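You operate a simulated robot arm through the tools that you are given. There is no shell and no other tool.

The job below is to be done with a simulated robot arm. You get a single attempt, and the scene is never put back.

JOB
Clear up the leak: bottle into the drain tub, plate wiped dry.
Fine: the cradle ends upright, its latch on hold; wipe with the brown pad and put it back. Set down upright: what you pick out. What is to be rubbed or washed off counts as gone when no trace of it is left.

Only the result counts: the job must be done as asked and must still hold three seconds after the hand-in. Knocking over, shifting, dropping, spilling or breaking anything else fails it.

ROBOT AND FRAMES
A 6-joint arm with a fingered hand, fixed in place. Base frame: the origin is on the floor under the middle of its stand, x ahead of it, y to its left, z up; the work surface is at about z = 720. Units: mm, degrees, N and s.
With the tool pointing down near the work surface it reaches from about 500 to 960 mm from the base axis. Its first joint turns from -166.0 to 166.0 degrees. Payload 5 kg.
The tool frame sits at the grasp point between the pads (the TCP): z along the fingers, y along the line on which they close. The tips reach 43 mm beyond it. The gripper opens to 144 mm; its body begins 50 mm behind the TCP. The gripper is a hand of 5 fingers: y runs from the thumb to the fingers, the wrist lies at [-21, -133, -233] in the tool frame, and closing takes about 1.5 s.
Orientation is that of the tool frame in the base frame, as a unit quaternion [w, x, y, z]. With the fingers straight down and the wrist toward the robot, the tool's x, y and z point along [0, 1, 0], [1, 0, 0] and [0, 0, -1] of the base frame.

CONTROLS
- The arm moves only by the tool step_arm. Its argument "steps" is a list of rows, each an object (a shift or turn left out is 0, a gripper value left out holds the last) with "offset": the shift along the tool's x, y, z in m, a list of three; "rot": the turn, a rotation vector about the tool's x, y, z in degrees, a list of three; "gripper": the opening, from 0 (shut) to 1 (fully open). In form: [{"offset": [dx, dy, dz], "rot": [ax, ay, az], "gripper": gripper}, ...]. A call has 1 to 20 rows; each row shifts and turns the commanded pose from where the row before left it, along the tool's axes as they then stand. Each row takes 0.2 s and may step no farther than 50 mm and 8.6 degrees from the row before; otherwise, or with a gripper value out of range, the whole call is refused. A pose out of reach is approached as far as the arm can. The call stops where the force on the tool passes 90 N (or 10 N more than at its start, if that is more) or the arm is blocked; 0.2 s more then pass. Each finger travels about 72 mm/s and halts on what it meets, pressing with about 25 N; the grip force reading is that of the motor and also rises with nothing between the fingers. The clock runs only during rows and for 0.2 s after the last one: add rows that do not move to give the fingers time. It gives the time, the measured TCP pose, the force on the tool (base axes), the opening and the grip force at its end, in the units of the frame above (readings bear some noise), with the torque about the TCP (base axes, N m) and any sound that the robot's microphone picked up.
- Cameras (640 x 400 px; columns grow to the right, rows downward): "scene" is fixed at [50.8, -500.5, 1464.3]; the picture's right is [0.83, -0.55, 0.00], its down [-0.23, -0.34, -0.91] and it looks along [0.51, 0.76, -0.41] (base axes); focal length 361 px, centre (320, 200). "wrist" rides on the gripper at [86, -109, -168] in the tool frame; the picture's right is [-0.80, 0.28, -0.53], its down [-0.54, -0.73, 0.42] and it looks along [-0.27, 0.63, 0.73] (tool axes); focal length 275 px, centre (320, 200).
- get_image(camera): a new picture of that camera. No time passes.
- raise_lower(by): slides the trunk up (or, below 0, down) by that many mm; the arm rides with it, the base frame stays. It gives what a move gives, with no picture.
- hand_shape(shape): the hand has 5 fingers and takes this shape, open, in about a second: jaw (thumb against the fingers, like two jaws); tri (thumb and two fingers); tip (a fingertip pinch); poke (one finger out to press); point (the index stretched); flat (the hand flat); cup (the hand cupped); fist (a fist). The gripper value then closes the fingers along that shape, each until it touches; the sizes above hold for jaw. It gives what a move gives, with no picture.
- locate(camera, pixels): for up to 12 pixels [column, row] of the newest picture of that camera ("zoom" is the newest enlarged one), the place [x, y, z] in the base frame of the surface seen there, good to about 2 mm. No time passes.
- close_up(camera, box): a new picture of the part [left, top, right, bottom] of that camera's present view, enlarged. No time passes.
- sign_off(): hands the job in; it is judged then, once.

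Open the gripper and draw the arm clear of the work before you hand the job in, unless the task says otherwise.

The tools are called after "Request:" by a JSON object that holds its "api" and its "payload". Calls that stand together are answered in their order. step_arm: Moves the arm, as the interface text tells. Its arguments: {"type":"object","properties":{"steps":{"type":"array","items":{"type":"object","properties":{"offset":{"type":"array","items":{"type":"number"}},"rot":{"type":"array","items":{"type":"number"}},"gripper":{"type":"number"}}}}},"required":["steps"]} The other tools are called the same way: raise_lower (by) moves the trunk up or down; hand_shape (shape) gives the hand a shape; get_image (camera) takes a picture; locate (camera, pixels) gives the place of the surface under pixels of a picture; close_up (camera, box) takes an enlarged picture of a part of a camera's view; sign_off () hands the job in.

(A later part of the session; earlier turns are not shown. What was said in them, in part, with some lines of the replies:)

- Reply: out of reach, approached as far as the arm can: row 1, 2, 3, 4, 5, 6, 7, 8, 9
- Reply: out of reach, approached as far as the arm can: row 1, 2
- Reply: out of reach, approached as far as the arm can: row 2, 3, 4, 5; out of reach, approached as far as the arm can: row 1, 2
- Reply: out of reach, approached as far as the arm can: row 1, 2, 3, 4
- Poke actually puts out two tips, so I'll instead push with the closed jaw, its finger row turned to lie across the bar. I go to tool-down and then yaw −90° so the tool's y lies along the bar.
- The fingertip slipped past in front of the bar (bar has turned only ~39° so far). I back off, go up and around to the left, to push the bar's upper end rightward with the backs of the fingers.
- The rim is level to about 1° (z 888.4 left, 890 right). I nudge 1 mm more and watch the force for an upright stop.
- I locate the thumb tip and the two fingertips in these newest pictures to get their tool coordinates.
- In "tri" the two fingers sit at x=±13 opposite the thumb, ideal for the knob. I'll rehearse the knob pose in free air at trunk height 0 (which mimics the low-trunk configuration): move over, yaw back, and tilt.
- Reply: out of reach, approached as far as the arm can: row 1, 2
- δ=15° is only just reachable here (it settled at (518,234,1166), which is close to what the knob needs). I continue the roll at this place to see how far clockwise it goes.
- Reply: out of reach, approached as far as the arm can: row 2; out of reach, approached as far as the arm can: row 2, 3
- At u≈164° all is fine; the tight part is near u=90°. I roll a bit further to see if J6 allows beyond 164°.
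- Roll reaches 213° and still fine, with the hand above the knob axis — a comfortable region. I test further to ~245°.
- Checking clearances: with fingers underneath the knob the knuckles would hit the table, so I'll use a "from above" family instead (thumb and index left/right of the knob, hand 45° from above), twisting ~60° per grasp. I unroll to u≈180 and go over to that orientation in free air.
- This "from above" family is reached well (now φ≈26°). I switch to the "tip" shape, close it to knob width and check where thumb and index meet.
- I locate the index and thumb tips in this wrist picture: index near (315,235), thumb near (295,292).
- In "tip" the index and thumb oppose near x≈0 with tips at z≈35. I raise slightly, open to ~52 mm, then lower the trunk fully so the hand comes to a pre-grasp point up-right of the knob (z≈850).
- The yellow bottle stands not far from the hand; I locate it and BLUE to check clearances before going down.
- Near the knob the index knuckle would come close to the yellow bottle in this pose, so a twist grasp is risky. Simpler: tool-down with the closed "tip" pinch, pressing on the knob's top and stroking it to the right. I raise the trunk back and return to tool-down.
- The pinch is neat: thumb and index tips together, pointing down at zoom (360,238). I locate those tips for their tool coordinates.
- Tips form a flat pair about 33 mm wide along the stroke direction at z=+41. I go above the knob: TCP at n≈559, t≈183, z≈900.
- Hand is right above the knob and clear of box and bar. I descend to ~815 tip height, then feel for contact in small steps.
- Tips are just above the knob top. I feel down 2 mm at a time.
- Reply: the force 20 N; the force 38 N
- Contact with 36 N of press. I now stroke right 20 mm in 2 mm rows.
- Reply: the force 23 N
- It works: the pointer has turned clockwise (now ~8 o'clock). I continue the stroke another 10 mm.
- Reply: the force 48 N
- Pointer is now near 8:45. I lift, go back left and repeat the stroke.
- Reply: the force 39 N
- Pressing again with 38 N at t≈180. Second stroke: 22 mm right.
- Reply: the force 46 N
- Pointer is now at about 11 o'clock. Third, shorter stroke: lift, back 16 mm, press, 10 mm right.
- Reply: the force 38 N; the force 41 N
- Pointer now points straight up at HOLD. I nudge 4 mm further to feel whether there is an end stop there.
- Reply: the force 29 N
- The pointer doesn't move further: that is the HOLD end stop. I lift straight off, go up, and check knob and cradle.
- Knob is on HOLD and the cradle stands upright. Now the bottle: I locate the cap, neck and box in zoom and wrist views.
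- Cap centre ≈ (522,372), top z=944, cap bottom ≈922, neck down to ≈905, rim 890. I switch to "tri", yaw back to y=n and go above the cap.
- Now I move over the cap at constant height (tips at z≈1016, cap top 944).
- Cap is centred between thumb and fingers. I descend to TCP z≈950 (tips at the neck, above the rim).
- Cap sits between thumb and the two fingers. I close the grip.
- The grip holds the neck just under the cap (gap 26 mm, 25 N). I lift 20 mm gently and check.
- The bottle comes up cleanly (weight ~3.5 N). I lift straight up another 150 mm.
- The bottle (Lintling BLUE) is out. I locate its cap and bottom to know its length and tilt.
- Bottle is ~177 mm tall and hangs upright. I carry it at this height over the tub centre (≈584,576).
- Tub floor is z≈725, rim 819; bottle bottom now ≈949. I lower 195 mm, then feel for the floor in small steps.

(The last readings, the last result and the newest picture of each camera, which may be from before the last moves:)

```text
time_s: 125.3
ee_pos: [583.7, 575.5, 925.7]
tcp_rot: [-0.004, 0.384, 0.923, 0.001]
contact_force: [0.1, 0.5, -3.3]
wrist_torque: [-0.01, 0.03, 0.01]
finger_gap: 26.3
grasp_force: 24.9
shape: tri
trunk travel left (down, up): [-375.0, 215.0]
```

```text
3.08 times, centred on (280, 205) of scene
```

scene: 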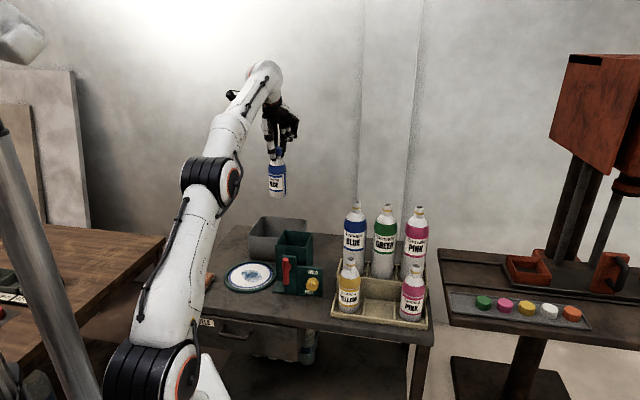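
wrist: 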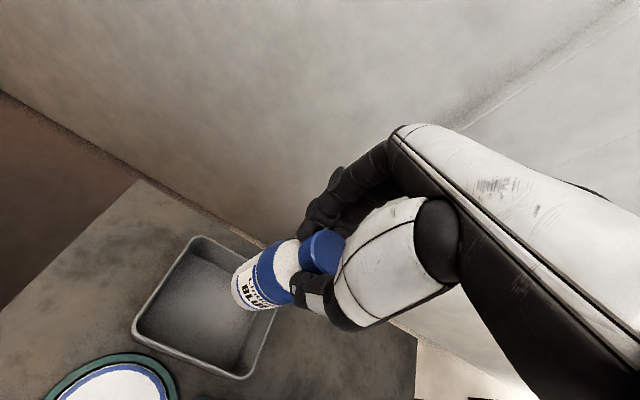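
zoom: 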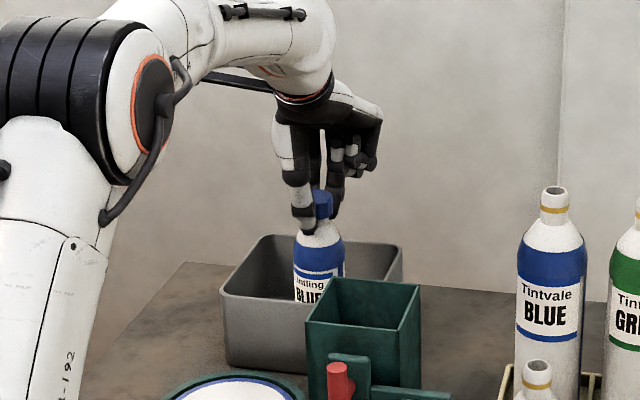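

Still hanging (−3.3 N). I continue in 2–3 mm steps until the weight comes off.

Request:
{"api": "step_arm", "payload": {"steps": [{"offset": [0, 0, 0.003]}, {"offset": [0, 0, 0.003]}]}}

Request:
{"api": "step_arm", "payload": {"steps": [{"offset": [0, 0, 0.002]}, {"offset": [0, 0, 0.002]}]}}

Request:
{"api": "step_arm", "payload": {"steps": [{"offset": [0, 0, 0.002]}, {"offset": [0, 0, 0.001]}]}}

```text
time_s: 125.9
ee_pos: [584.6, 575.6, 918.9]
tcp_rot: [-0.003, 0.382, 0.924, 0.002]
contact_force: [0.1, -0.6, -3.2]
wrist_torque: [-0.01, 0.05, -0.03]
finger_gap: 26.4
grasp_force: 24.8
shape: tri
trunk travel left (down, up): [-375.0, 215.0]
```

```text
time_s: 126.5
ee_pos: [583.5, 575.8, 915.6]
tcp_rot: [-0.004, 0.383, 0.924, 0.0]
contact_force: [-0.8, 0.6, -3.2]
wrist_torque: [-0.01, -0.03, -0.08]
finger_gap: 26.1
grasp_force: 25.1
shape: tri
trunk travel left (down, up): [-375.0, 215.0]
```

```text
time_s: 127.1
ee_pos: [584.0, 575.4, 910.7]
tcp_rot: [-0.003, 0.383, 0.924, 0.0]
contact_force: [0.1, -0.3, -3.1]
wrist_torque: [-0.01, -0.02, 0.01]
finger_gap: 26.3
grasp_force: 24.8
shape: tri
trunk travel left (down, up): [-375.0, 215.0]
```

Request:
{"api": "step_arm", "payload": {"steps": [{"offset": [0, 0, 0.0015]}, {"offset": [0, 0, 0.0015]}]}}

Request:
{"api": "step_arm", "payload": {"steps": [{"offset": [0, 0, 0.0015]}, {"offset": [0, 0, 0.0015]}]}}

```text
time_s: 127.7
ee_pos: [584.1, 576.0, 910.0]
tcp_rot: [-0.002, 0.382, 0.924, 0.002]
contact_force: [1.1, 0.8, 2.4]
wrist_torque: [0.05, -0.06, 0.03]
finger_gap: 26.5
grasp_force: 25.4
shape: tri
trunk travel left (down, up): [-375.0, 215.0]
```

```text
time_s: 128.3
ee_pos: [584.7, 575.7, 909.2]
tcp_rot: [-0.001, 0.382, 0.924, 0.002]
contact_force: [-0.2, 1.9, 10.2]
wrist_torque: [0.35, -0.3, 0.08]
finger_gap: 27.1
grasp_force: 24.7
shape: tri
trunk travel left (down, up): [-375.0, 215.0]
```

The bottle stands on the tub floor (force now +10 N). I ease up 2 mm and open the fingers gradually.

Request:
{"api": "step_arm", "payload": {"steps": [{"offset": [0, 0, -0.0025]}, {}]}}

Request:
{"api": "step_arm", "payload": {"steps": [{"gripper": 0.25}, {"gripper": 0.3}, {"gripper": 0.4}, {"gripper": 0.5}, {"gripper": 0.5}, {"gripper": 0.5}]}}

Request:
{"api": "close_up", "payload": {"camera": "scene", "box": [230, 140, 330, 270]}}

Request:
{"api": "get_image", "payload": {"camera": "wrist"}}

```text
time_s: 128.9
ee_pos: [582.8, 576.1, 908.4]
tcp_rot: [-0.003, 0.382, 0.924, 0.0]
contact_force: [0.1, 1.6, 4.1]
wrist_torque: [0.15, -0.28, 0.06]
finger_gap: 27.0
grasp_force: 24.7
shape: tri
trunk travel left (down, up): [-375.0, 215.0]
```

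```text
time_s: 130.3
ee_pos: [584.0, 576.3, 908.7]
tcp_rot: [-0.003, 0.383, 0.924, 0.002]
contact_force: [0.5, -0.2, -0.1]
wrist_torque: [-0.01, 0.02, 0.02]
finger_gap: 71.0
grasp_force: 0.0
shape: tri
trunk travel left (down, up): [-375.0, 215.0]
```

```text
3.08 times, centred on (280, 205) of scene
```

zoom: 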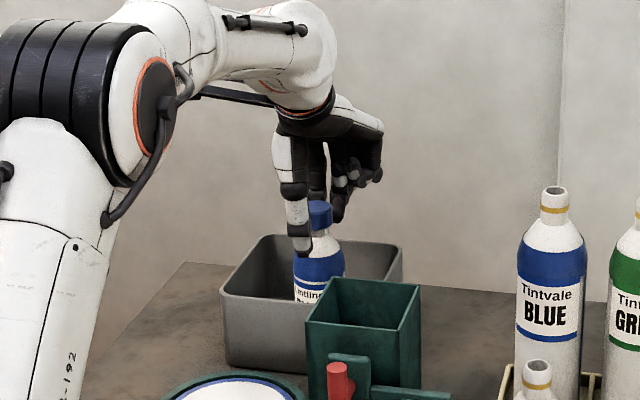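

```text
taken
```

wrist: 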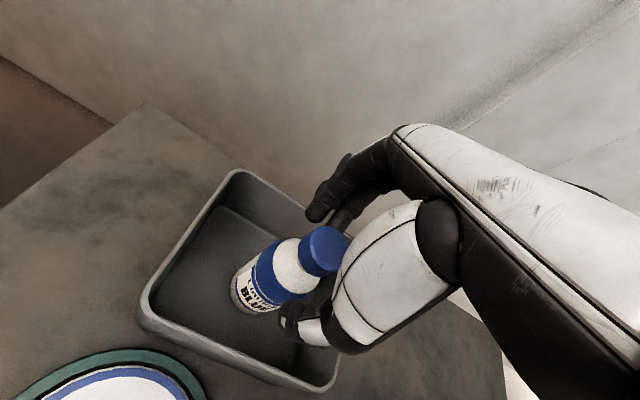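

Released; the bottle stands in the tub. I raise straight up out of the way.

Request:
{"api": "step_arm", "payload": {"steps": [{"offset": [0, 0, -0.015]}, {"offset": [0, 0, -0.025]}, {"offset": [0, 0, -0.04]}, {"offset": [0, 0, -0.045]}, {"offset": [0, 0, -0.045]}, {"offset": [0, 0, -0.045]}]}}

Request:
{"api": "get_image", "payload": {"camera": "wrist"}}

Request:
{"api": "get_image", "payload": {"camera": "scene"}}

```text
time_s: 131.7
ee_pos: [584.6, 574.1, 1121.7]
tcp_rot: [-0.003, 0.382, 0.924, 0.0]
contact_force: [-0.9, 0.0, 0.0]
wrist_torque: [0.01, 0.0, 0.01]
finger_gap: 71.7
grasp_force: 0.0
shape: tri
trunk travel left (down, up): [-375.0, 215.0]
```

```text
taken
```

wrist: 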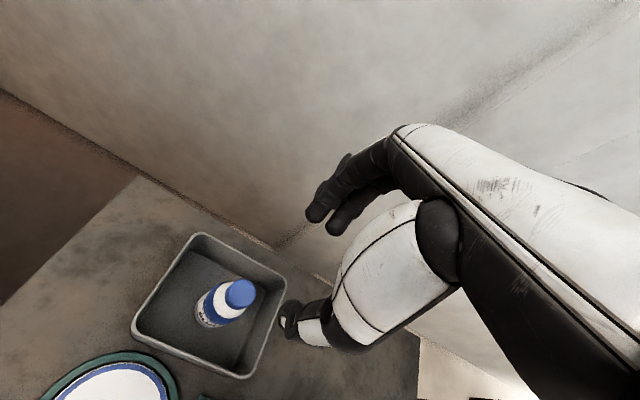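

```text
taken
```

scene: 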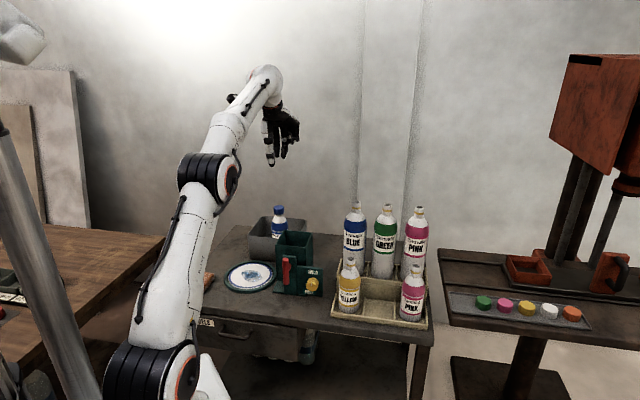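

Next the brown pad. I move over toward it at height to view it with the wrist camera.

Request:
{"api": "step_arm", "payload": {"steps": [{"offset": [0.0186, -0.037, 0], "gripper": 1.0}, {"offset": [0.0186, -0.037, 0]}, {"offset": [0.0186, -0.037, 0]}, {"offset": [0.0186, -0.037, 0]}, {"offset": [0.0186, -0.037, 0]}, {"offset": [0.0186, -0.037, 0]}, {"offset": [0.0186, -0.037, 0]}, {"offset": [0.0186, -0.037, 0]}]}}

Request:
{"api": "get_image", "payload": {"camera": "wrist"}}

Request:
{"api": "get_image", "payload": {"camera": "scene"}}

```text
time_s: 133.5
ee_pos: [270.3, 469.7, 1124.8]
tcp_rot: [-0.003, 0.383, 0.924, 0.002]
contact_force: [0.0, -0.3, 0.2]
wrist_torque: [0.0, 0.01, 0.03]
finger_gap: 143.6
grasp_force: 0.1
shape: tri
trunk travel left (down, up): [-375.0, 215.0]
```

```text
taken
```

wrist: 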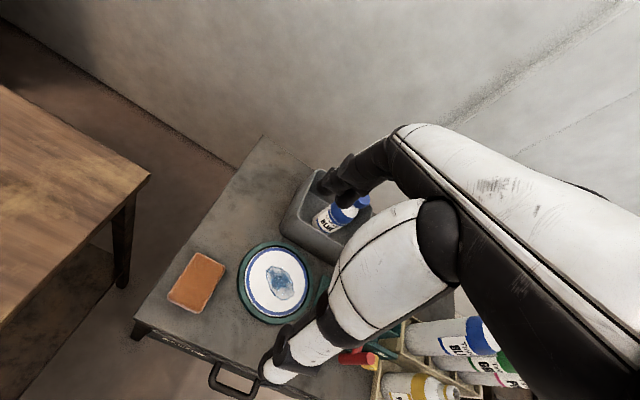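

```text
taken
```

scene: 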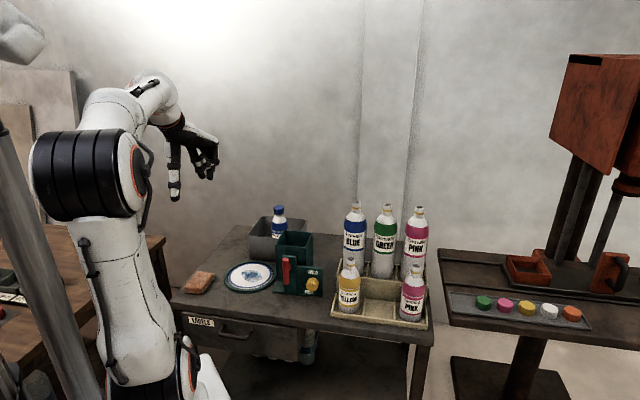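

I zoom on the pad and plate in both views to get their corners.

Request:
{"api": "close_up", "payload": {"camera": "wrist", "box": [150, 220, 330, 340]}}

Request:
{"api": "locate", "payload": {"camera": "zoom", "pixels": [[165, 118], [262, 150], [200, 295], [68, 252], [170, 200], [100, 290], [215, 300], [440, 220], [440, 110], [320, 200], [430, 335], [445, 210]]}}

```text
3.33 times, centred on (240, 280) of wrist
```

zoom: 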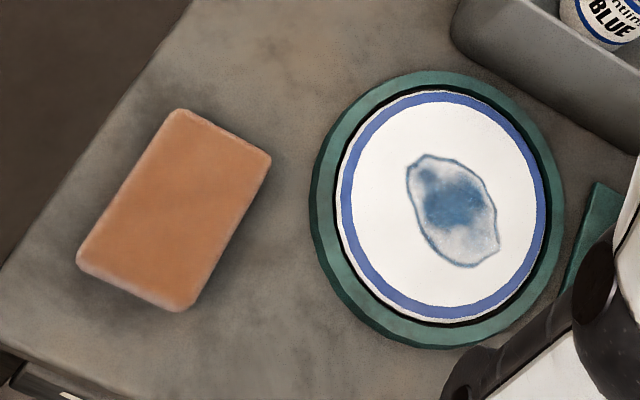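

```text
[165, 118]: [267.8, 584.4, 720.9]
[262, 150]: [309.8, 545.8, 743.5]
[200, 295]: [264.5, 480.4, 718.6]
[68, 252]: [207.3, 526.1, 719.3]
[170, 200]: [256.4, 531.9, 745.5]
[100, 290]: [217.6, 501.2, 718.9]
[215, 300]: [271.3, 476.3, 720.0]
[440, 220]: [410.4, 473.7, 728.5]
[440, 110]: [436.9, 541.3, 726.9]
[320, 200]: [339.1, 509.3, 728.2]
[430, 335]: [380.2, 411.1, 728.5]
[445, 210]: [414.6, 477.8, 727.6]
```

I refine the pad corners, slightly inside its edges, and the stain outline.

Request:
{"api": "locate", "payload": {"camera": "zoom", "pixels": [[181, 117], [264, 156], [182, 298], [88, 252], [130, 185], [222, 135], [225, 225], [135, 276], [175, 205]]}}

Request:
{"api": "locate", "payload": {"camera": "zoom", "pixels": [[408, 175], [425, 155], [465, 165], [495, 205], [498, 245], [470, 265], [430, 240], [415, 205], [448, 205], [345, 200], [540, 210], [445, 320]]}}

```text
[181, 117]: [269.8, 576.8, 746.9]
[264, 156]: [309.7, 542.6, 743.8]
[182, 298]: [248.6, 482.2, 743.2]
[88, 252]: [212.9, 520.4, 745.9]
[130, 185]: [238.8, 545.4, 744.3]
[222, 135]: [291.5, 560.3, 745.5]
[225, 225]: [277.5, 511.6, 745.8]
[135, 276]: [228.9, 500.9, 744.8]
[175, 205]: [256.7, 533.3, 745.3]
```

```text
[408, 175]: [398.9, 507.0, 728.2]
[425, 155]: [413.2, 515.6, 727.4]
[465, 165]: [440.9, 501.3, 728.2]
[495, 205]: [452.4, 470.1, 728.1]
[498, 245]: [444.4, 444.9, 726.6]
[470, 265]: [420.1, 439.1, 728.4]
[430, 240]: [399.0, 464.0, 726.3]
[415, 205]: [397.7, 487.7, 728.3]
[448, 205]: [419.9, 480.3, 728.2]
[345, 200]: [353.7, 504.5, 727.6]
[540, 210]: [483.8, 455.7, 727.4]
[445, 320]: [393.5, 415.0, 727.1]
```

Pad: centre ≈ (260,531), 92 mm along n, 58 mm along t, top z≈745 (25 mm thick). I go over it, correct a 0.4° tilt, and descend toward it with "tri" fully open across its length.

Request:
{"api": "step_arm", "payload": {"steps": [{"offset": [0.00625, 0.0045, 0.0344], "rot": [0, -0.4, 0]}, {"offset": [0.00625, 0.0045, 0.0344]}, {"offset": [0.00625, 0.0045, 0.0344]}, {"offset": [0.00625, 0.0045, 0.0344]}, {"offset": [0.00625, 0.0045, 0.0344]}, {"offset": [0.00625, 0.0045, 0.0344]}, {"offset": [0.00625, 0.0045, 0.0344]}, {"offset": [0.00625, 0.0045, 0.0344]}]}}

Request:
{"api": "get_image", "payload": {"camera": "wrist"}}

Request:
{"api": "close_up", "payload": {"camera": "scene", "box": [150, 200, 250, 310]}}

```text
time_s: 135.3
ee_pos: [261.5, 531.7, 850.7]
tcp_rot: [0.0, 0.383, 0.924, 0.0]
contact_force: [-0.7, 0.5, 0.3]
wrist_torque: [0.01, 0.02, -0.01]
finger_gap: 143.7
grasp_force: 0.1
shape: tri
trunk travel left (down, up): [-375.0, 215.0]
```

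```text
taken
```

wrist: 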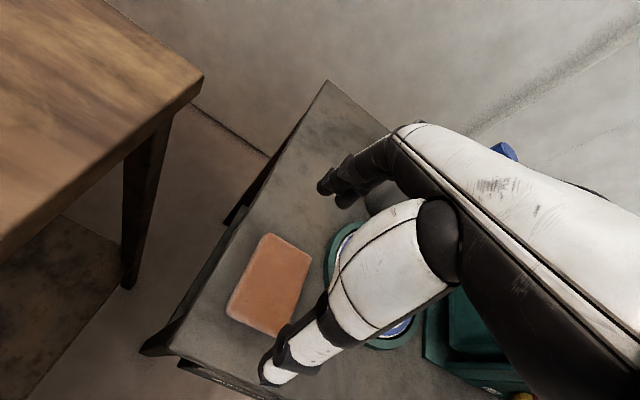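

```text
3.64 times, centred on (200, 255) of scene
```

zoom: 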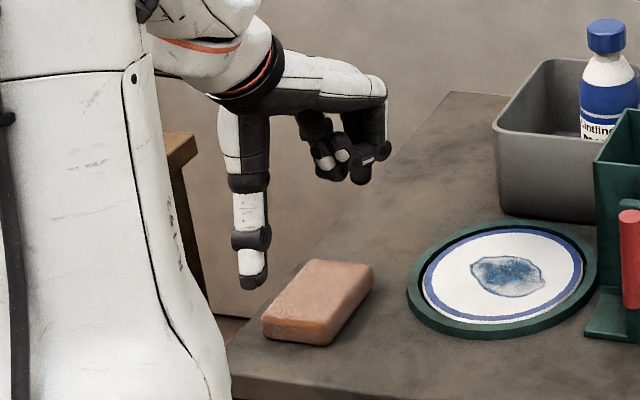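

Thumb is in front and fingers behind the pad. I descend 60 mm and look again.

Request:
{"api": "step_arm", "payload": {"steps": [{"offset": [0, 0, 0.02]}, {"offset": [0, 0, 0.02]}, {"offset": [0, 0, 0.02]}]}}

Request:
{"api": "get_image", "payload": {"camera": "wrist"}}

Request:
{"api": "close_up", "payload": {"camera": "scene", "box": [160, 220, 250, 310]}}

```text
time_s: 136.1
ee_pos: [261.1, 531.3, 789.2]
tcp_rot: [0.001, 0.382, 0.924, 0.001]
contact_force: [-0.2, -0.5, 0.4]
wrist_torque: [-0.03, 0.01, 0.0]
finger_gap: 143.8
grasp_force: 0.1
shape: tri
trunk travel left (down, up): [-375.0, 215.0]
```

```text
taken
```

wrist: 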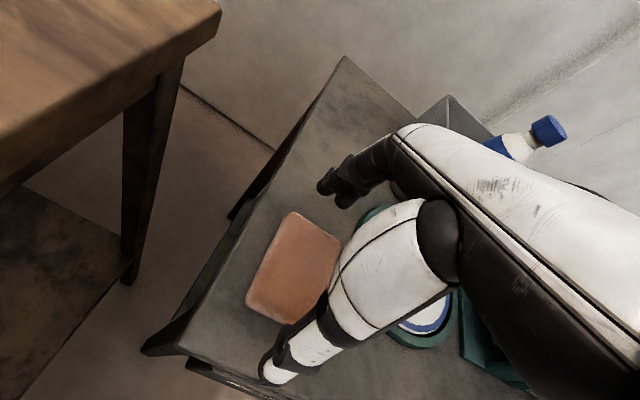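

```text
4.44 times, centred on (205, 265) of scene
```

zoom: 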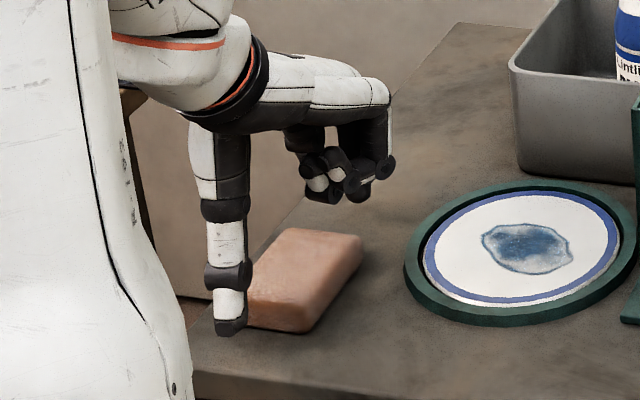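

I locate the thumb tip and fingertips relative to the pad.

Request:
{"api": "locate", "payload": {"camera": "zoom", "pixels": [[230, 328], [222, 310], [238, 315], [290, 310], [340, 240], [270, 290], [320, 195], [370, 190]]}}

Request:
{"api": "locate", "payload": {"camera": "wrist", "pixels": [[270, 378], [285, 375], [325, 188], [345, 200], [295, 215], [340, 240], [280, 322], [248, 300], [290, 270]]}}

```text
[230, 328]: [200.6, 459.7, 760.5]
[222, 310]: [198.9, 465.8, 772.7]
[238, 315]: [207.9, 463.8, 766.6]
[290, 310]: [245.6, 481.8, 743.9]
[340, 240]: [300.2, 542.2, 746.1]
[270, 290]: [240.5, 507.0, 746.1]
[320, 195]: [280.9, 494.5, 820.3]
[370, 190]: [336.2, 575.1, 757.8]
```

```text
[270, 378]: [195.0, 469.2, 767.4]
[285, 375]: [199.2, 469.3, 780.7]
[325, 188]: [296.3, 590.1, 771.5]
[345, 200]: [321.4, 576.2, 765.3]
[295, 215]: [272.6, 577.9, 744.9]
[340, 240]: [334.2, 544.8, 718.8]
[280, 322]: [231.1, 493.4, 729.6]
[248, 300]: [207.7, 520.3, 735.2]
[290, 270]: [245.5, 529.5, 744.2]
```

Thumb and fingertips bracket the pad properly. I narrow the gap to ~110 mm here and check tip heights before the last descent.

Request:
{"api": "step_arm", "payload": {"steps": [{"gripper": 0.77}, {"gripper": 0.77}, {"gripper": 0.77}]}}

Request:
{"api": "get_image", "payload": {"camera": "wrist"}}

Request:
{"api": "close_up", "payload": {"camera": "scene", "box": [170, 240, 240, 310]}}

```text
time_s: 136.9
ee_pos: [261.5, 532.1, 790.5]
tcp_rot: [0.001, 0.383, 0.924, -0.001]
contact_force: [0.0, -0.7, -0.5]
wrist_torque: [0.03, -0.03, 0.0]
finger_gap: 111.4
grasp_force: 0.1
shape: tri
trunk travel left (down, up): [-375.0, 215.0]
```

```text
taken
```

wrist: 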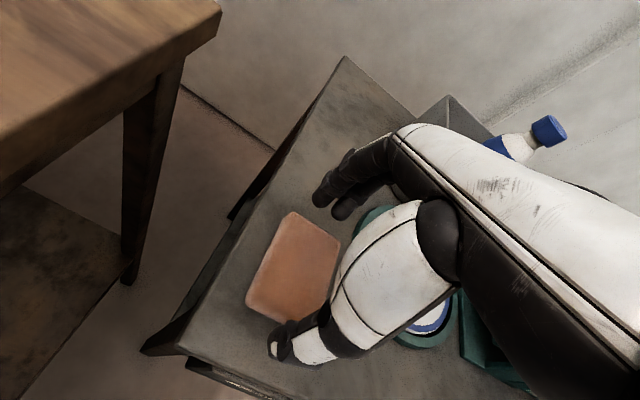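

```text
5.71 times, centred on (205, 275) of scene
```

zoom: 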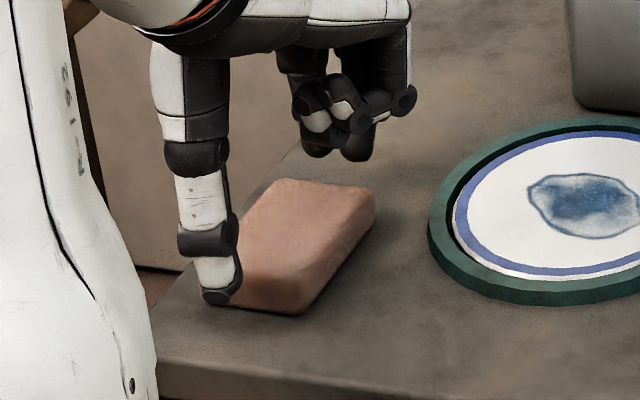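

Request:
{"api": "locate", "payload": {"camera": "zoom", "pixels": [[215, 300], [215, 285], [230, 298], [320, 150], [355, 155], [250, 300], [300, 305]]}}

Request:
{"api": "locate", "payload": {"camera": "wrist", "pixels": [[273, 350], [280, 340], [290, 350], [318, 200], [322, 190], [340, 213], [335, 205]]}}

```text
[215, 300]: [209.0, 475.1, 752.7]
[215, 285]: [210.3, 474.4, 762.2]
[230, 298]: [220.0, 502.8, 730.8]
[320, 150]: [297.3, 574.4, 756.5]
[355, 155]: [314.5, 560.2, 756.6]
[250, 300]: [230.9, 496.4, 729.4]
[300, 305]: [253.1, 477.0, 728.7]
```

```text
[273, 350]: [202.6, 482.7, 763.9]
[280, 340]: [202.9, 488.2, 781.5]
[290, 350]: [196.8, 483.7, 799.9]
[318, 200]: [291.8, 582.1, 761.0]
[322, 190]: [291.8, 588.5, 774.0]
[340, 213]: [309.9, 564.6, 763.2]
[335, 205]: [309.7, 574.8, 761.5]
```

Tips are ~37 mm below the TCP and bracket the pad with ~10 mm margin each. I go down to TCP z≈768 and close.

Request:
{"api": "step_arm", "payload": {"steps": [{"offset": [0, -0.0005, 0.01]}, {"offset": [0, 0, 0.008]}, {"offset": [0, 0, 0.004]}, {}]}}

Request:
{"api": "step_arm", "payload": {"steps": [{"gripper": 0.68}, {"gripper": 0.62}, {"gripper": 0.58}, {"gripper": 0.5}, {"gripper": 0.5}, {"gripper": 0.5}]}}

Request:
{"api": "get_image", "payload": {"camera": "wrist"}}

Request:
{"api": "close_up", "payload": {"camera": "scene", "box": [170, 240, 240, 310]}}

```text
time_s: 137.9
ee_pos: [260.8, 531.2, 768.2]
tcp_rot: [0.0, 0.382, 0.924, 0.0]
contact_force: [0.4, -0.4, 0.9]
wrist_torque: [-0.01, -0.01, 0.0]
finger_gap: 111.1
grasp_force: 0.1
shape: tri
trunk travel left (down, up): [-375.0, 215.0]
```

```text
time_s: 139.3
ee_pos: [261.4, 530.4, 767.3]
tcp_rot: [0.001, 0.383, 0.924, -0.001]
contact_force: [0.2, 0.0, 0.6]
wrist_torque: [-0.03, 0.02, -0.01]
finger_gap: 89.0
grasp_force: 25.5
shape: tri
trunk travel left (down, up): [-375.0, 215.0]
```

```text
taken
```

wrist: 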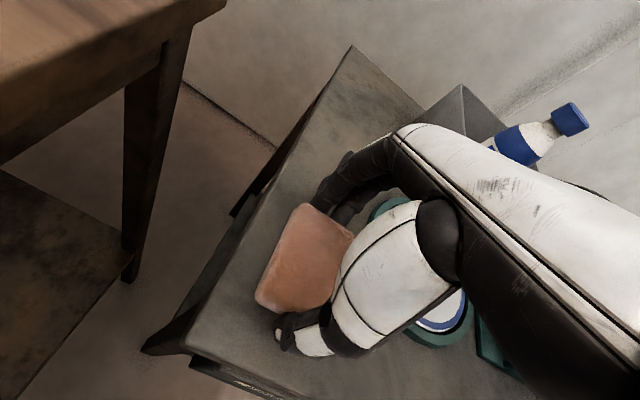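

```text
5.71 times, centred on (205, 275) of scene
```

zoom: 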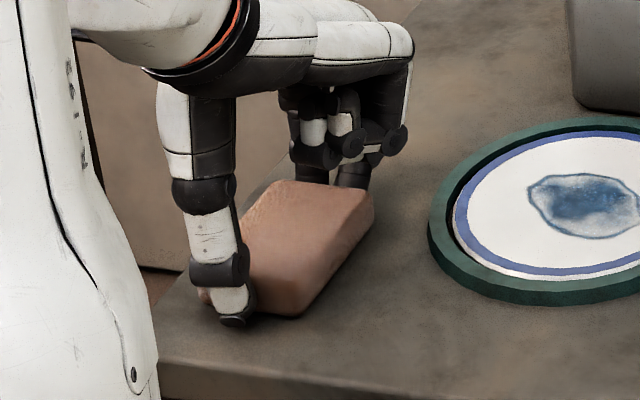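

Pad is gripped (gap 89 mm, 25 N). Its place: TCP (261.4, 530.4, 767.3). I lift 50 mm and check.

Request:
{"api": "step_arm", "payload": {"steps": [{"offset": [0, 0, -0.005]}, {"offset": [0, 0, -0.01]}, {"offset": [0, 0, -0.015]}, {"offset": [0, 0, -0.02]}, {}]}}

Request:
{"api": "get_image", "payload": {"camera": "wrist"}}

Request:
{"api": "close_up", "payload": {"camera": "scene", "box": [160, 220, 250, 310]}}

```text
time_s: 140.5
ee_pos: [260.7, 530.4, 818.1]
tcp_rot: [0.0, 0.383, 0.924, 0.0]
contact_force: [0.0, 0.6, 0.6]
wrist_torque: [-0.01, -0.02, -0.02]
finger_gap: 88.7
grasp_force: 25.0
shape: tri
trunk travel left (down, up): [-375.0, 215.0]
```

```text
taken
```

wrist: 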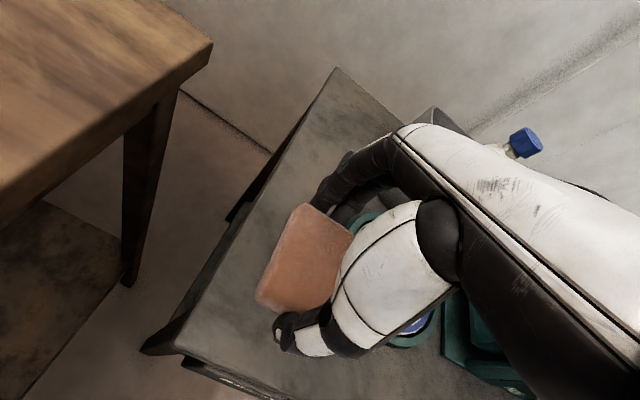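

```text
4.44 times, centred on (205, 265) of scene
```

zoom: 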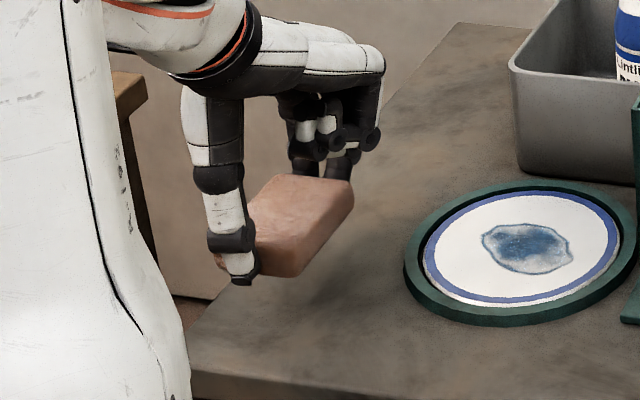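

Pad is held level. I carry it over the stain (TCP n≈636, t≈−42) and descend to just above the plate.

Request:
{"api": "step_arm", "payload": {"steps": [{"offset": [-0.02, 0.01, -0.01]}, {"offset": [-0.0325, 0.0165, 0]}, {"offset": [-0.0325, 0.0165, 0]}, {"offset": [-0.0325, 0.0165, 0]}, {"offset": [-0.0325, 0.0165, 0]}, {}, {"offset": [0, 0, 0.02]}, {"offset": [0, 0, 0.02]}, {}]}}

Request:
{"api": "get_image", "payload": {"camera": "wrist"}}

Request:
{"api": "close_up", "payload": {"camera": "scene", "box": [200, 210, 320, 310]}}

```text
time_s: 142.5
ee_pos: [419.4, 478.8, 787.1]
tcp_rot: [0.0, 0.383, 0.924, 0.0]
contact_force: [-0.4, 0.5, -0.4]
wrist_torque: [-0.03, 0.04, 0.02]
finger_gap: 89.0
grasp_force: 25.2
shape: tri
trunk travel left (down, up): [-375.0, 215.0]
```

```text
taken
```

wrist: 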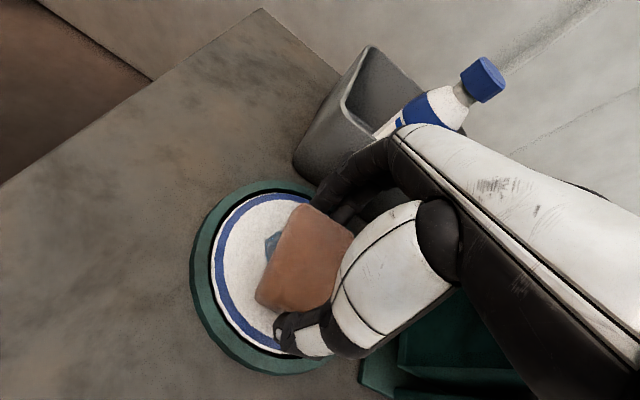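

```text
4.00 times, centred on (260, 260) of scene
```

zoom: 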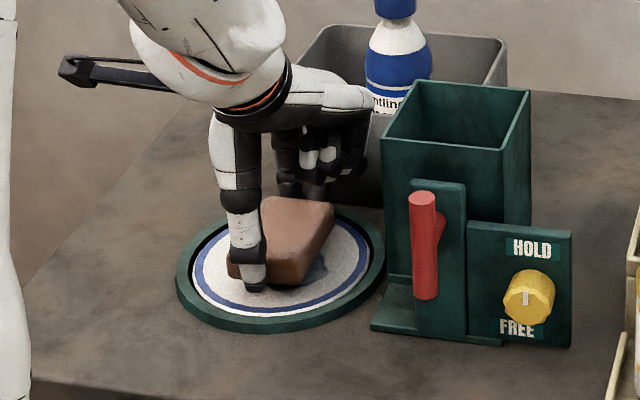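

Positioned over the stain with clearance to tub and cradle. I lower to contact in small steps.

Request:
{"api": "step_arm", "payload": {"steps": [{"offset": [0, 0, 0.005]}, {"offset": [0, 0, 0.004]}, {}]}}

Request:
{"api": "step_arm", "payload": {"steps": [{"offset": [0, 0, 0.0015]}, {}]}}

Request:
{"api": "step_arm", "payload": {"steps": [{"offset": [0, 0, 0.0015]}, {}]}}

```text
time_s: 143.3
ee_pos: [421.2, 478.6, 778.2]
tcp_rot: [0.0, 0.382, 0.924, 0.0]
contact_force: [0.4, 0.1, 0.0]
wrist_torque: [-0.04, 0.0, -0.02]
finger_gap: 88.6
grasp_force: 25.2
shape: tri
trunk travel left (down, up): [-375.0, 215.0]
```

```text
time_s: 143.9
ee_pos: [421.1, 479.1, 776.8]
tcp_rot: [0.0, 0.382, 0.924, 0.0]
contact_force: [0.1, 0.0, -0.7]
wrist_torque: [0.01, -0.03, 0.0]
finger_gap: 88.7
grasp_force: 25.3
shape: tri
trunk travel left (down, up): [-375.0, 215.0]
```

```text
time_s: 144.5
ee_pos: [420.5, 478.2, 775.4]
tcp_rot: [0.001, 0.382, 0.924, 0.0]
contact_force: [-0.3, 0.6, 1.5]
wrist_torque: [-0.06, 0.06, 0.02]
finger_gap: 88.9
grasp_force: 25.0
shape: tri
trunk travel left (down, up): [-375.0, 215.0]
```

Light touch begins at z≈775.4. I press 1 mm more to get a few newtons.

Request:
{"api": "step_arm", "payload": {"steps": [{"offset": [0, 0, 0.001]}, {}]}}

```text
time_s: 145.1
ee_pos: [419.3, 478.8, 775.4]
tcp_rot: [0.0, 0.382, 0.924, 0.001]
contact_force: [0.2, -1.0, 6.6]
wrist_torque: [-0.1, 0.09, 0.0]
finger_gap: 88.9
grasp_force: 24.6
shape: tri
trunk travel left (down, up): [-375.0, 215.0]
```

Contact at 6.6 N. First gentle strokes: 20 mm left, then 40 mm right.

Request:
{"api": "step_arm", "payload": {"steps": [{"offset": [0.005, 0, 0]}, {"offset": [0.005, 0, 0]}, {"offset": [0.005, 0, 0]}, {"offset": [0.005, 0, 0]}, {"offset": [-0.005, 0, 0]}, {"offset": [-0.005, 0, 0]}, {"offset": [-0.005, 0, 0]}, {"offset": [-0.005, 0, 0]}, {"offset": [-0.005, 0, 0]}, {"offset": [-0.005, 0, 0]}, {"offset": [-0.005, 0, 0]}, {"offset": [-0.005, 0, 0]}]}}

Request:
{"api": "close_up", "payload": {"camera": "scene", "box": [200, 210, 320, 310]}}

Request:
{"api": "get_image", "payload": {"camera": "wrist"}}

```text
time_s: 147.7
ee_pos: [433.8, 463.6, 774.9]
tcp_rot: [0.001, 0.383, 0.924, -0.001]
contact_force: [-1.8, 1.7, 6.6]
wrist_torque: [0.02, 0.11, -0.03]
finger_gap: 88.8
grasp_force: 25.1
shape: tri
trunk travel left (down, up): [-375.0, 215.0]
```

```text
4.00 times, centred on (260, 260) of scene
```

zoom: 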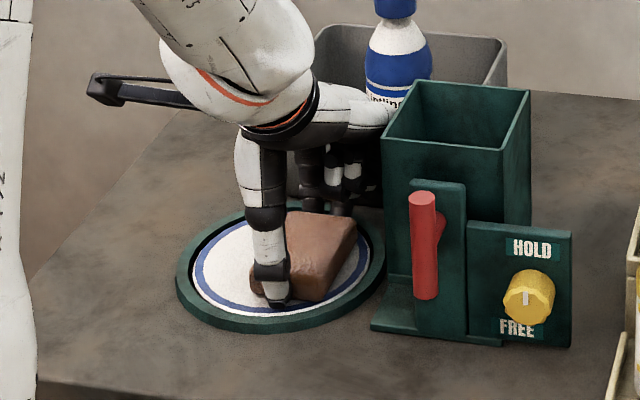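

```text
taken
```

wrist: 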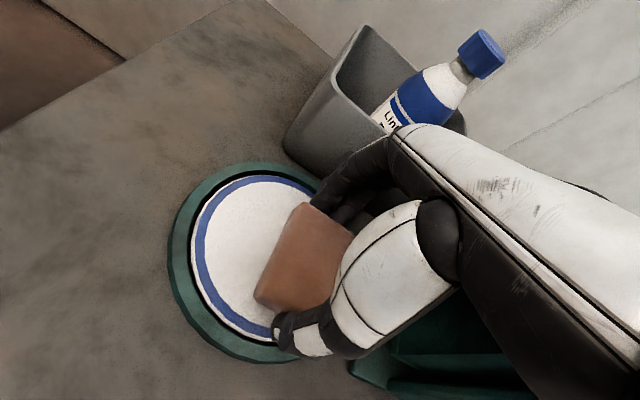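

The left half already looks clean, and the plate hasn't moved. I make more passes at slightly different n offsets to cover the whole stain.

Request:
{"api": "step_arm", "payload": {"steps": [{"offset": [0, -0.006, 0]}, {"offset": [0, -0.006, 0]}, {"offset": [0.005, 0, 0]}, {"offset": [0.005, 0, 0]}, {"offset": [0.005, 0, 0]}, {"offset": [0.005, 0, 0]}, {"offset": [0.005, 0, 0]}, {"offset": [0.005, 0, 0]}, {"offset": [0.005, 0, 0]}, {"offset": [0.005, 0, 0]}, {"offset": [0, 0.006, 0]}, {"offset": [0, 0.006, 0]}, {"offset": [0, 0.006, 0]}, {"offset": [0, 0.006, 0]}]}}

Request:
{"api": "step_arm", "payload": {"steps": [{"offset": [-0.005, 0, 0]}, {"offset": [-0.005, 0, 0]}, {"offset": [-0.005, 0, 0]}, {"offset": [-0.005, 0, 0]}, {"offset": [-0.005, 0, 0]}, {"offset": [-0.005, 0, 0]}, {"offset": [-0.005, 0, 0]}, {"offset": [-0.005, 0, 0]}, {"offset": [0, -0.006, 0]}, {"offset": [0, -0.006, 0]}, {"offset": [0.005, 0, 0]}, {"offset": [0.005, 0, 0]}, {"offset": [0.005, 0, 0]}, {"offset": [0.005, 0, 0]}, {"offset": [0.005, 0, 0]}, {"offset": [0.005, 0, 0]}, {"offset": [0.005, 0, 0]}, {"offset": [0.005, 0, 0]}]}}

Request:
{"api": "get_image", "payload": {"camera": "wrist"}}

Request:
{"api": "close_up", "payload": {"camera": "scene", "box": [200, 210, 320, 310]}}

```text
time_s: 150.7
ee_pos: [415.7, 501.5, 775.0]
tcp_rot: [0.001, 0.382, 0.924, 0.001]
contact_force: [-4.8, -4.9, 7.5]
wrist_torque: [0.0, 0.0, -0.03]
finger_gap: 88.4
grasp_force: 25.4
shape: tri
trunk travel left (down, up): [-375.0, 215.0]
```

```text
time_s: 154.5
ee_pos: [406.4, 493.3, 775.0]
tcp_rot: [0.0, 0.383, 0.924, 0.0]
contact_force: [1.3, -1.8, 6.2]
wrist_torque: [-0.05, -0.04, -0.02]
finger_gap: 88.2
grasp_force: 25.1
shape: tri
trunk travel left (down, up): [-375.0, 215.0]
```

```text
taken
```

wrist: 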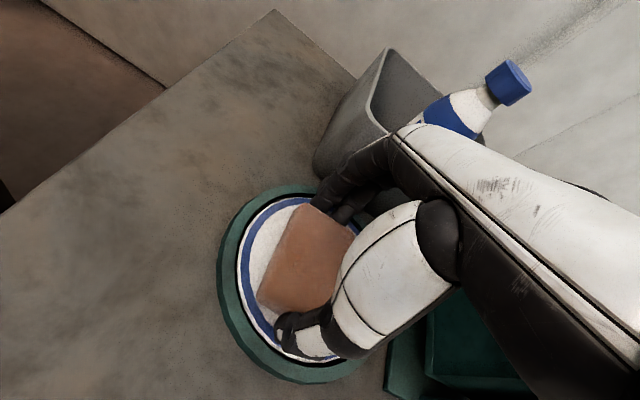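

```text
4.00 times, centred on (260, 260) of scene
```

zoom: 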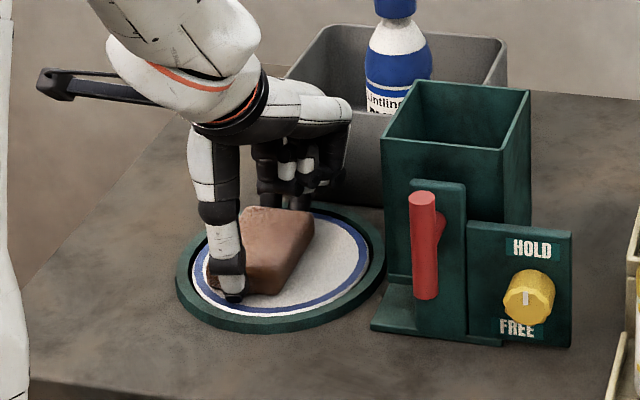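

Looks clean on the visible side. I lift the pad and move it aside to inspect the whole plate.

Request:
{"api": "step_arm", "payload": {"steps": [{"offset": [0, 0, -0.01]}, {"offset": [0, 0, -0.02]}, {"offset": [0, 0, -0.025]}, {"offset": [0.035, -0.015, 0]}, {"offset": [0.035, -0.015, 0]}, {"offset": [0.035, -0.015, 0]}, {}]}}

Request:
{"api": "get_image", "payload": {"camera": "scene"}}

Request:
{"api": "close_up", "payload": {"camera": "scene", "box": [215, 250, 285, 300]}}

Request:
{"api": "get_image", "payload": {"camera": "wrist"}}

```text
time_s: 156.1
ee_pos: [299.8, 534.7, 830.6]
tcp_rot: [0.0, 0.383, 0.924, 0.0]
contact_force: [0.4, 0.4, 0.2]
wrist_torque: [-0.04, -0.01, -0.03]
finger_gap: 88.4
grasp_force: 25.1
shape: tri
trunk travel left (down, up): [-375.0, 215.0]
```

```text
taken
```

scene: 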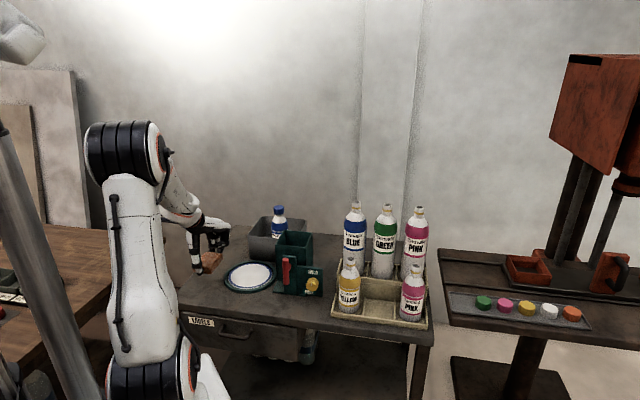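

```text
8.00 times, centred on (250, 275) of scene
```

zoom: 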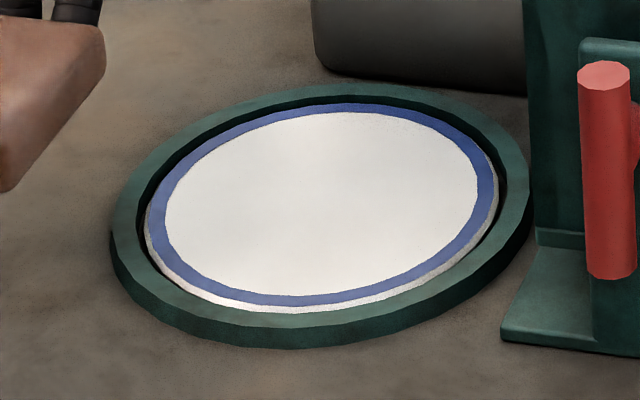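

```text
taken
```

wrist: 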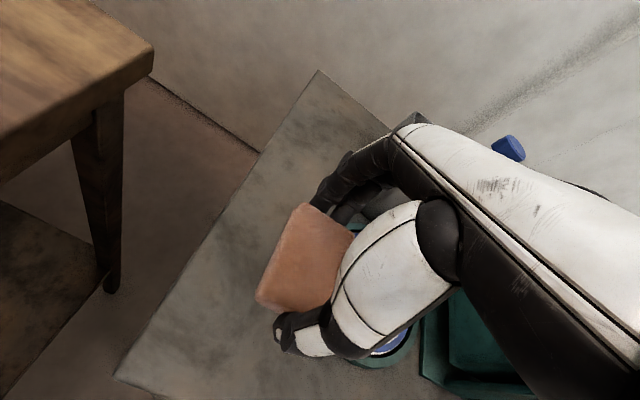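

The plate looks clean all over. I zoom further to be sure no faint trace is left.

Request:
{"api": "close_up", "payload": {"camera": "scene", "box": [226, 260, 252, 292]}}

Request:
{"api": "close_up", "payload": {"camera": "scene", "box": [248, 260, 276, 292]}}

```text
12.50 times, centred on (239, 276) of scene
```

zoom: 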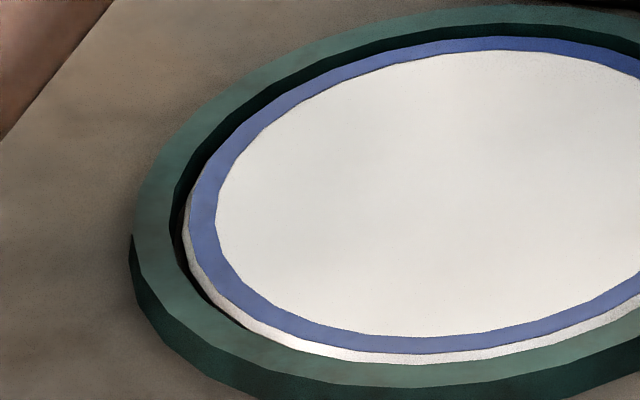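

```text
12.50 times, centred on (262, 276) of scene
```

zoom: 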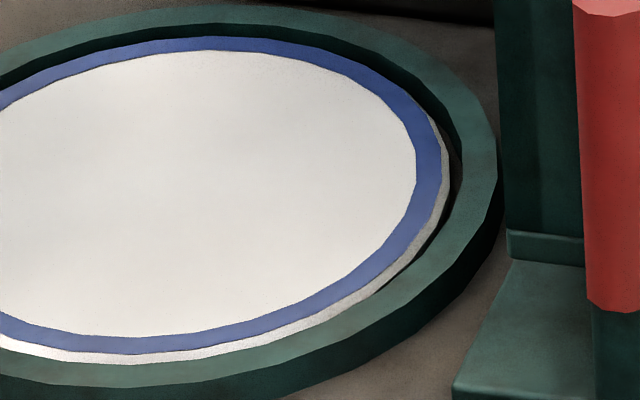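

No trace left. I bring the pad back over its place (TCP 261.4, 530.4) and lower it.

Request:
{"api": "step_arm", "payload": {"steps": [{"offset": [0.012, -0.015, 0]}, {"offset": [0.0121, -0.0152, 0]}, {}, {"offset": [0, 0, 0.02]}, {"offset": [0, 0, 0.02]}, {"offset": [0, 0, 0.015]}, {}]}}

```text
time_s: 157.7
ee_pos: [263.5, 530.9, 774.0]
tcp_rot: [0.001, 0.381, 0.924, -0.001]
contact_force: [-0.1, 0.5, -1.2]
wrist_torque: [-0.03, -0.02, -0.01]
finger_gap: 88.3
grasp_force: 24.7
shape: tri
trunk travel left (down, up): [-375.0, 215.0]
```

I trim the position by 1–2 mm and lower in small steps until the table is felt.

Request:
{"api": "step_arm", "payload": {"steps": [{"offset": [0.0008, -0.0013, 0.003]}, {"offset": [0, 0, 0.002]}, {}]}}

Request:
{"api": "step_arm", "payload": {"steps": [{"offset": [0, 0, 0.001]}, {}]}}

Request:
{"api": "step_arm", "payload": {"steps": [{"offset": [0, 0, 0.001]}, {}]}}

```text
time_s: 158.5
ee_pos: [259.8, 530.6, 768.8]
tcp_rot: [0.001, 0.383, 0.924, 0.0]
contact_force: [-0.9, -0.4, 0.0]
wrist_torque: [0.01, 0.0, 0.04]
finger_gap: 88.5
grasp_force: 25.3
shape: tri
trunk travel left (down, up): [-375.0, 215.0]
```

```text
time_s: 159.1
ee_pos: [261.0, 530.6, 768.6]
tcp_rot: [0.001, 0.383, 0.924, 0.0]
contact_force: [-0.3, -0.2, -0.3]
wrist_torque: [0.0, -0.01, -0.02]
finger_gap: 88.2
grasp_force: 25.0
shape: tri
trunk travel left (down, up): [-375.0, 215.0]
```

```text
time_s: 159.7
ee_pos: [260.7, 530.8, 768.0]
tcp_rot: [0.001, 0.383, 0.924, 0.0]
contact_force: [1.0, 0.6, -0.6]
wrist_torque: [0.0, 0.02, 0.04]
finger_gap: 88.3
grasp_force: 24.8
shape: tri
trunk travel left (down, up): [-375.0, 215.0]
```

Request:
{"api": "step_arm", "payload": {"steps": [{"offset": [0, 0, 0.001]}, {}]}}

Request:
{"api": "step_arm", "payload": {"steps": [{"offset": [0, 0, 0.001]}, {}]}}

```text
time_s: 160.3
ee_pos: [260.6, 529.8, 766.9]
tcp_rot: [0.0, 0.382, 0.924, 0.001]
contact_force: [0.6, -0.8, 4.8]
wrist_torque: [-0.04, 0.04, 0.0]
finger_gap: 88.5
grasp_force: 24.5
shape: tri
trunk travel left (down, up): [-375.0, 215.0]
```

```text
time_s: 160.9
ee_pos: [260.6, 529.8, 765.8]
tcp_rot: [0.001, 0.382, 0.924, 0.001]
contact_force: [1.4, -0.1, 12.8]
wrist_torque: [-0.06, 0.04, -0.01]
finger_gap: 88.3
grasp_force: 24.9
shape: tri
trunk travel left (down, up): [-375.0, 215.0]
```

The pad rests on the table (12.8 N). I ease up 1.5 mm and open slowly.

Request:
{"api": "step_arm", "payload": {"steps": [{"offset": [0, 0, -0.0015]}, {}, {"gripper": 0.64}, {"gripper": 0.7}, {"gripper": 0.77}, {"gripper": 0.85}, {"gripper": 0.9}, {}]}}

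Request:
{"api": "get_image", "payload": {"camera": "wrist"}}

Request:
{"api": "close_up", "payload": {"camera": "scene", "box": [160, 230, 240, 310]}}

```text
time_s: 162.7
ee_pos: [261.2, 529.1, 768.0]
tcp_rot: [0.001, 0.383, 0.924, 0.0]
contact_force: [0.3, -0.7, -0.3]
wrist_torque: [0.01, -0.01, 0.0]
finger_gap: 129.1
grasp_force: 0.0
shape: tri
trunk travel left (down, up): [-375.0, 215.0]
```

```text
taken
```

wrist: 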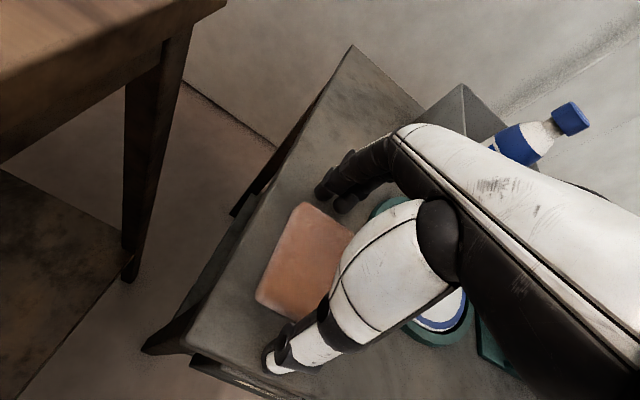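

```text
5.00 times, centred on (200, 270) of scene
```

zoom: 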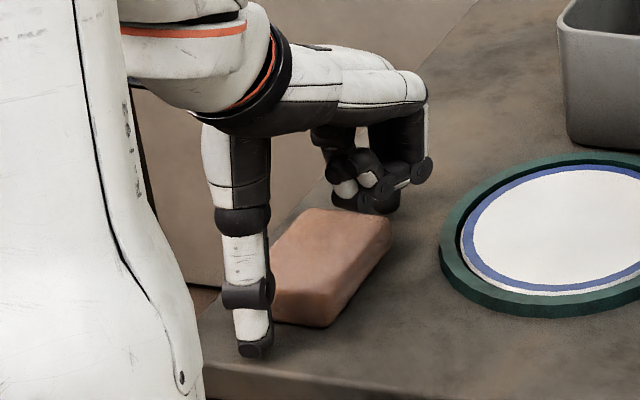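

The pad lies flat and free. I raise straight up and draw the arm back to a clear, high pose.

Request:
{"api": "step_arm", "payload": {"steps": [{"offset": [0, 0, -0.015], "gripper": 1.0}, {"offset": [0, 0, -0.03]}, {"offset": [0, 0, -0.045]}, {"offset": [0, 0, -0.045]}, {"offset": [0, 0, -0.045]}, {"offset": [0, 0, -0.045]}, {"offset": [0, 0, -0.045]}, {"offset": [0, 0, -0.045]}]}}

Request:
{"api": "get_image", "payload": {"camera": "scene"}}

Request:
{"api": "get_image", "payload": {"camera": "wrist"}}

```text
time_s: 164.5
ee_pos: [257.6, 529.2, 1082.3]
tcp_rot: [0.001, 0.382, 0.924, -0.001]
contact_force: [-1.1, 0.4, -0.7]
wrist_torque: [0.02, 0.02, 0.01]
finger_gap: 143.5
grasp_force: 0.0
shape: tri
trunk travel left (down, up): [-375.0, 215.0]
```

```text
taken
```

scene: 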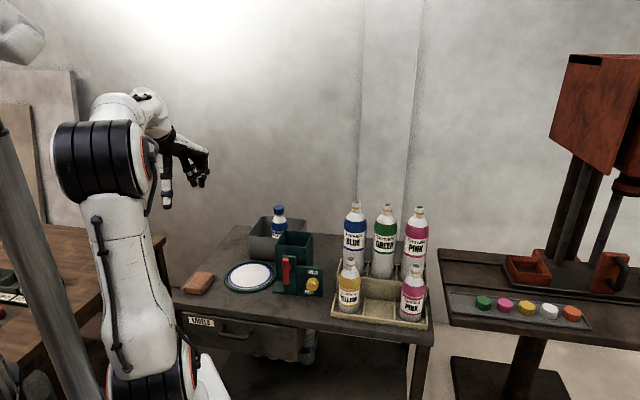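

```text
taken
```

wrist: 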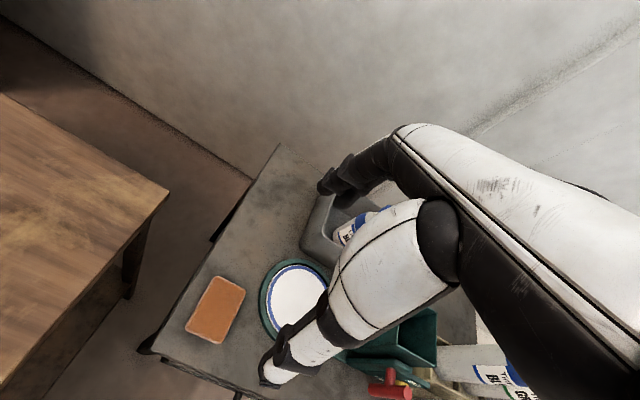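

I verify the end state: pad corners, plate, cradle, knob and the bottle in the tub.

Request:
{"api": "close_up", "payload": {"camera": "wrist", "box": [150, 240, 340, 370]}}

Request:
{"api": "close_up", "payload": {"camera": "scene", "box": [175, 200, 335, 305]}}

Request:
{"api": "close_up", "payload": {"camera": "scene", "box": [245, 195, 335, 300]}}

```text
3.08 times, centred on (245, 305) of wrist
```

zoom: 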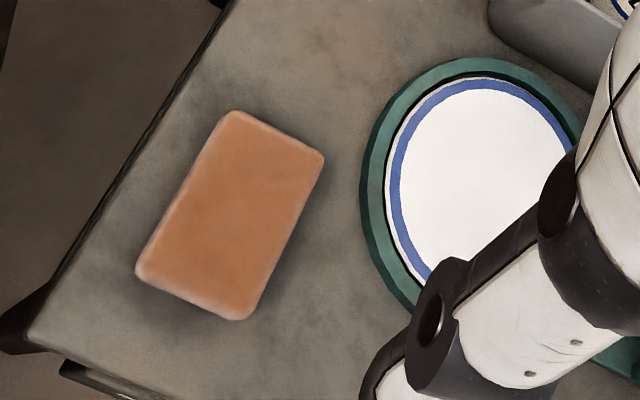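

```text
3.81 times, centred on (255, 252) of scene
```

zoom: 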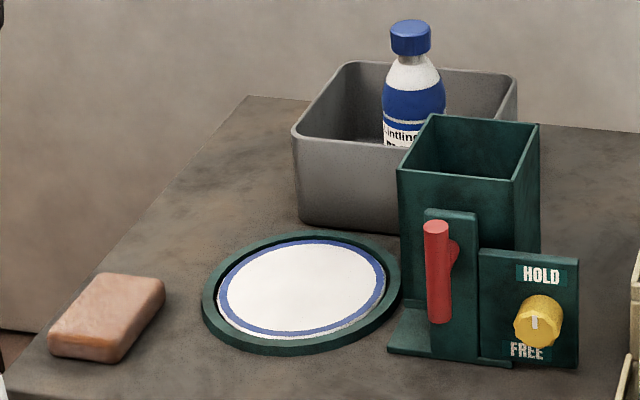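

```text
3.81 times, centred on (290, 248) of scene
```

zoom: 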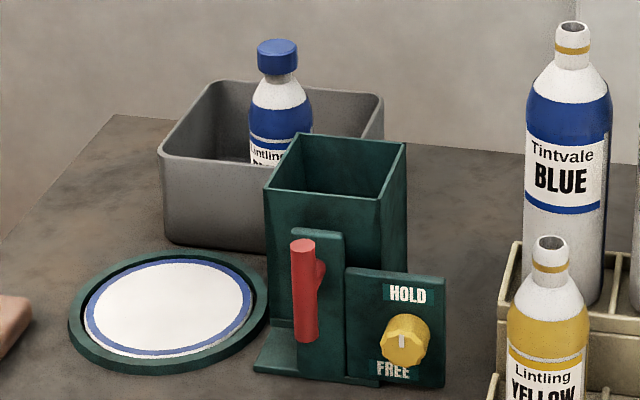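

Everything matches: pad back in its footprint, plate white, bottle upright in the tub, knob on HOLD. One last numeric check of the cradle rim level and the pad corners.

Request:
{"api": "locate", "payload": {"camera": "zoom", "pixels": [[268, 188], [380, 198], [403, 145], [300, 138], [270, 195], [275, 310], [255, 55], [295, 55], [278, 42], [252, 110], [310, 110]]}}

Request:
{"api": "locate", "payload": {"camera": "wrist", "pixels": [[216, 279], [243, 291], [220, 340], [190, 327], [216, 308]]}}

```text
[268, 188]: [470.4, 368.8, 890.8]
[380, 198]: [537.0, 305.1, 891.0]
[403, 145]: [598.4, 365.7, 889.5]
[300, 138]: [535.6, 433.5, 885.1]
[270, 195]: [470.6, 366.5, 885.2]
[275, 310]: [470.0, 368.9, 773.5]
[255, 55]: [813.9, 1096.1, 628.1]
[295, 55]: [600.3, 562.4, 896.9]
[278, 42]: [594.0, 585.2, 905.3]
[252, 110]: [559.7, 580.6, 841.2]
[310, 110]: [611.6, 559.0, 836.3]
```

```text
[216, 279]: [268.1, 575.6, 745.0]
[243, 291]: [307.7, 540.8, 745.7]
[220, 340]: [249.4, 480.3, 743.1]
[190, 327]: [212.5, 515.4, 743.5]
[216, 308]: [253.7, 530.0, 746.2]
```

The rim is level (z 889.5–891) with a vertical wall, and the pad is back within about 2 mm. The bottle stands upright in the tub, the latch is on HOLD, the gripper is open and the arm is clear. I hand the job in.

Request:
{"api": "sign_off", "payload": {}}

```text
The job is handed in.
```

The leak is cleared up and the job is handed in. I haven't seen the judge's result. In the last pictures and measurements before hand-in:

- **Bottle:** the leaking blue bottle (Lintling BLUE) stands upright in the drain tub.
- **Cradle:** it is upright (rim level to within about 1°), and the latch knob is against its stop at HOLD.
- **Plate:** no trace of the stain shows in the enlarged pictures, and the plate looks unmoved in its dish.
- **Pad:** the brown pad is back flat in its place, its corners within about 2–5 mm of where they started.
- **Arm:** the gripper is open and about 300 mm above the table. No other object appeared moved or knocked over.
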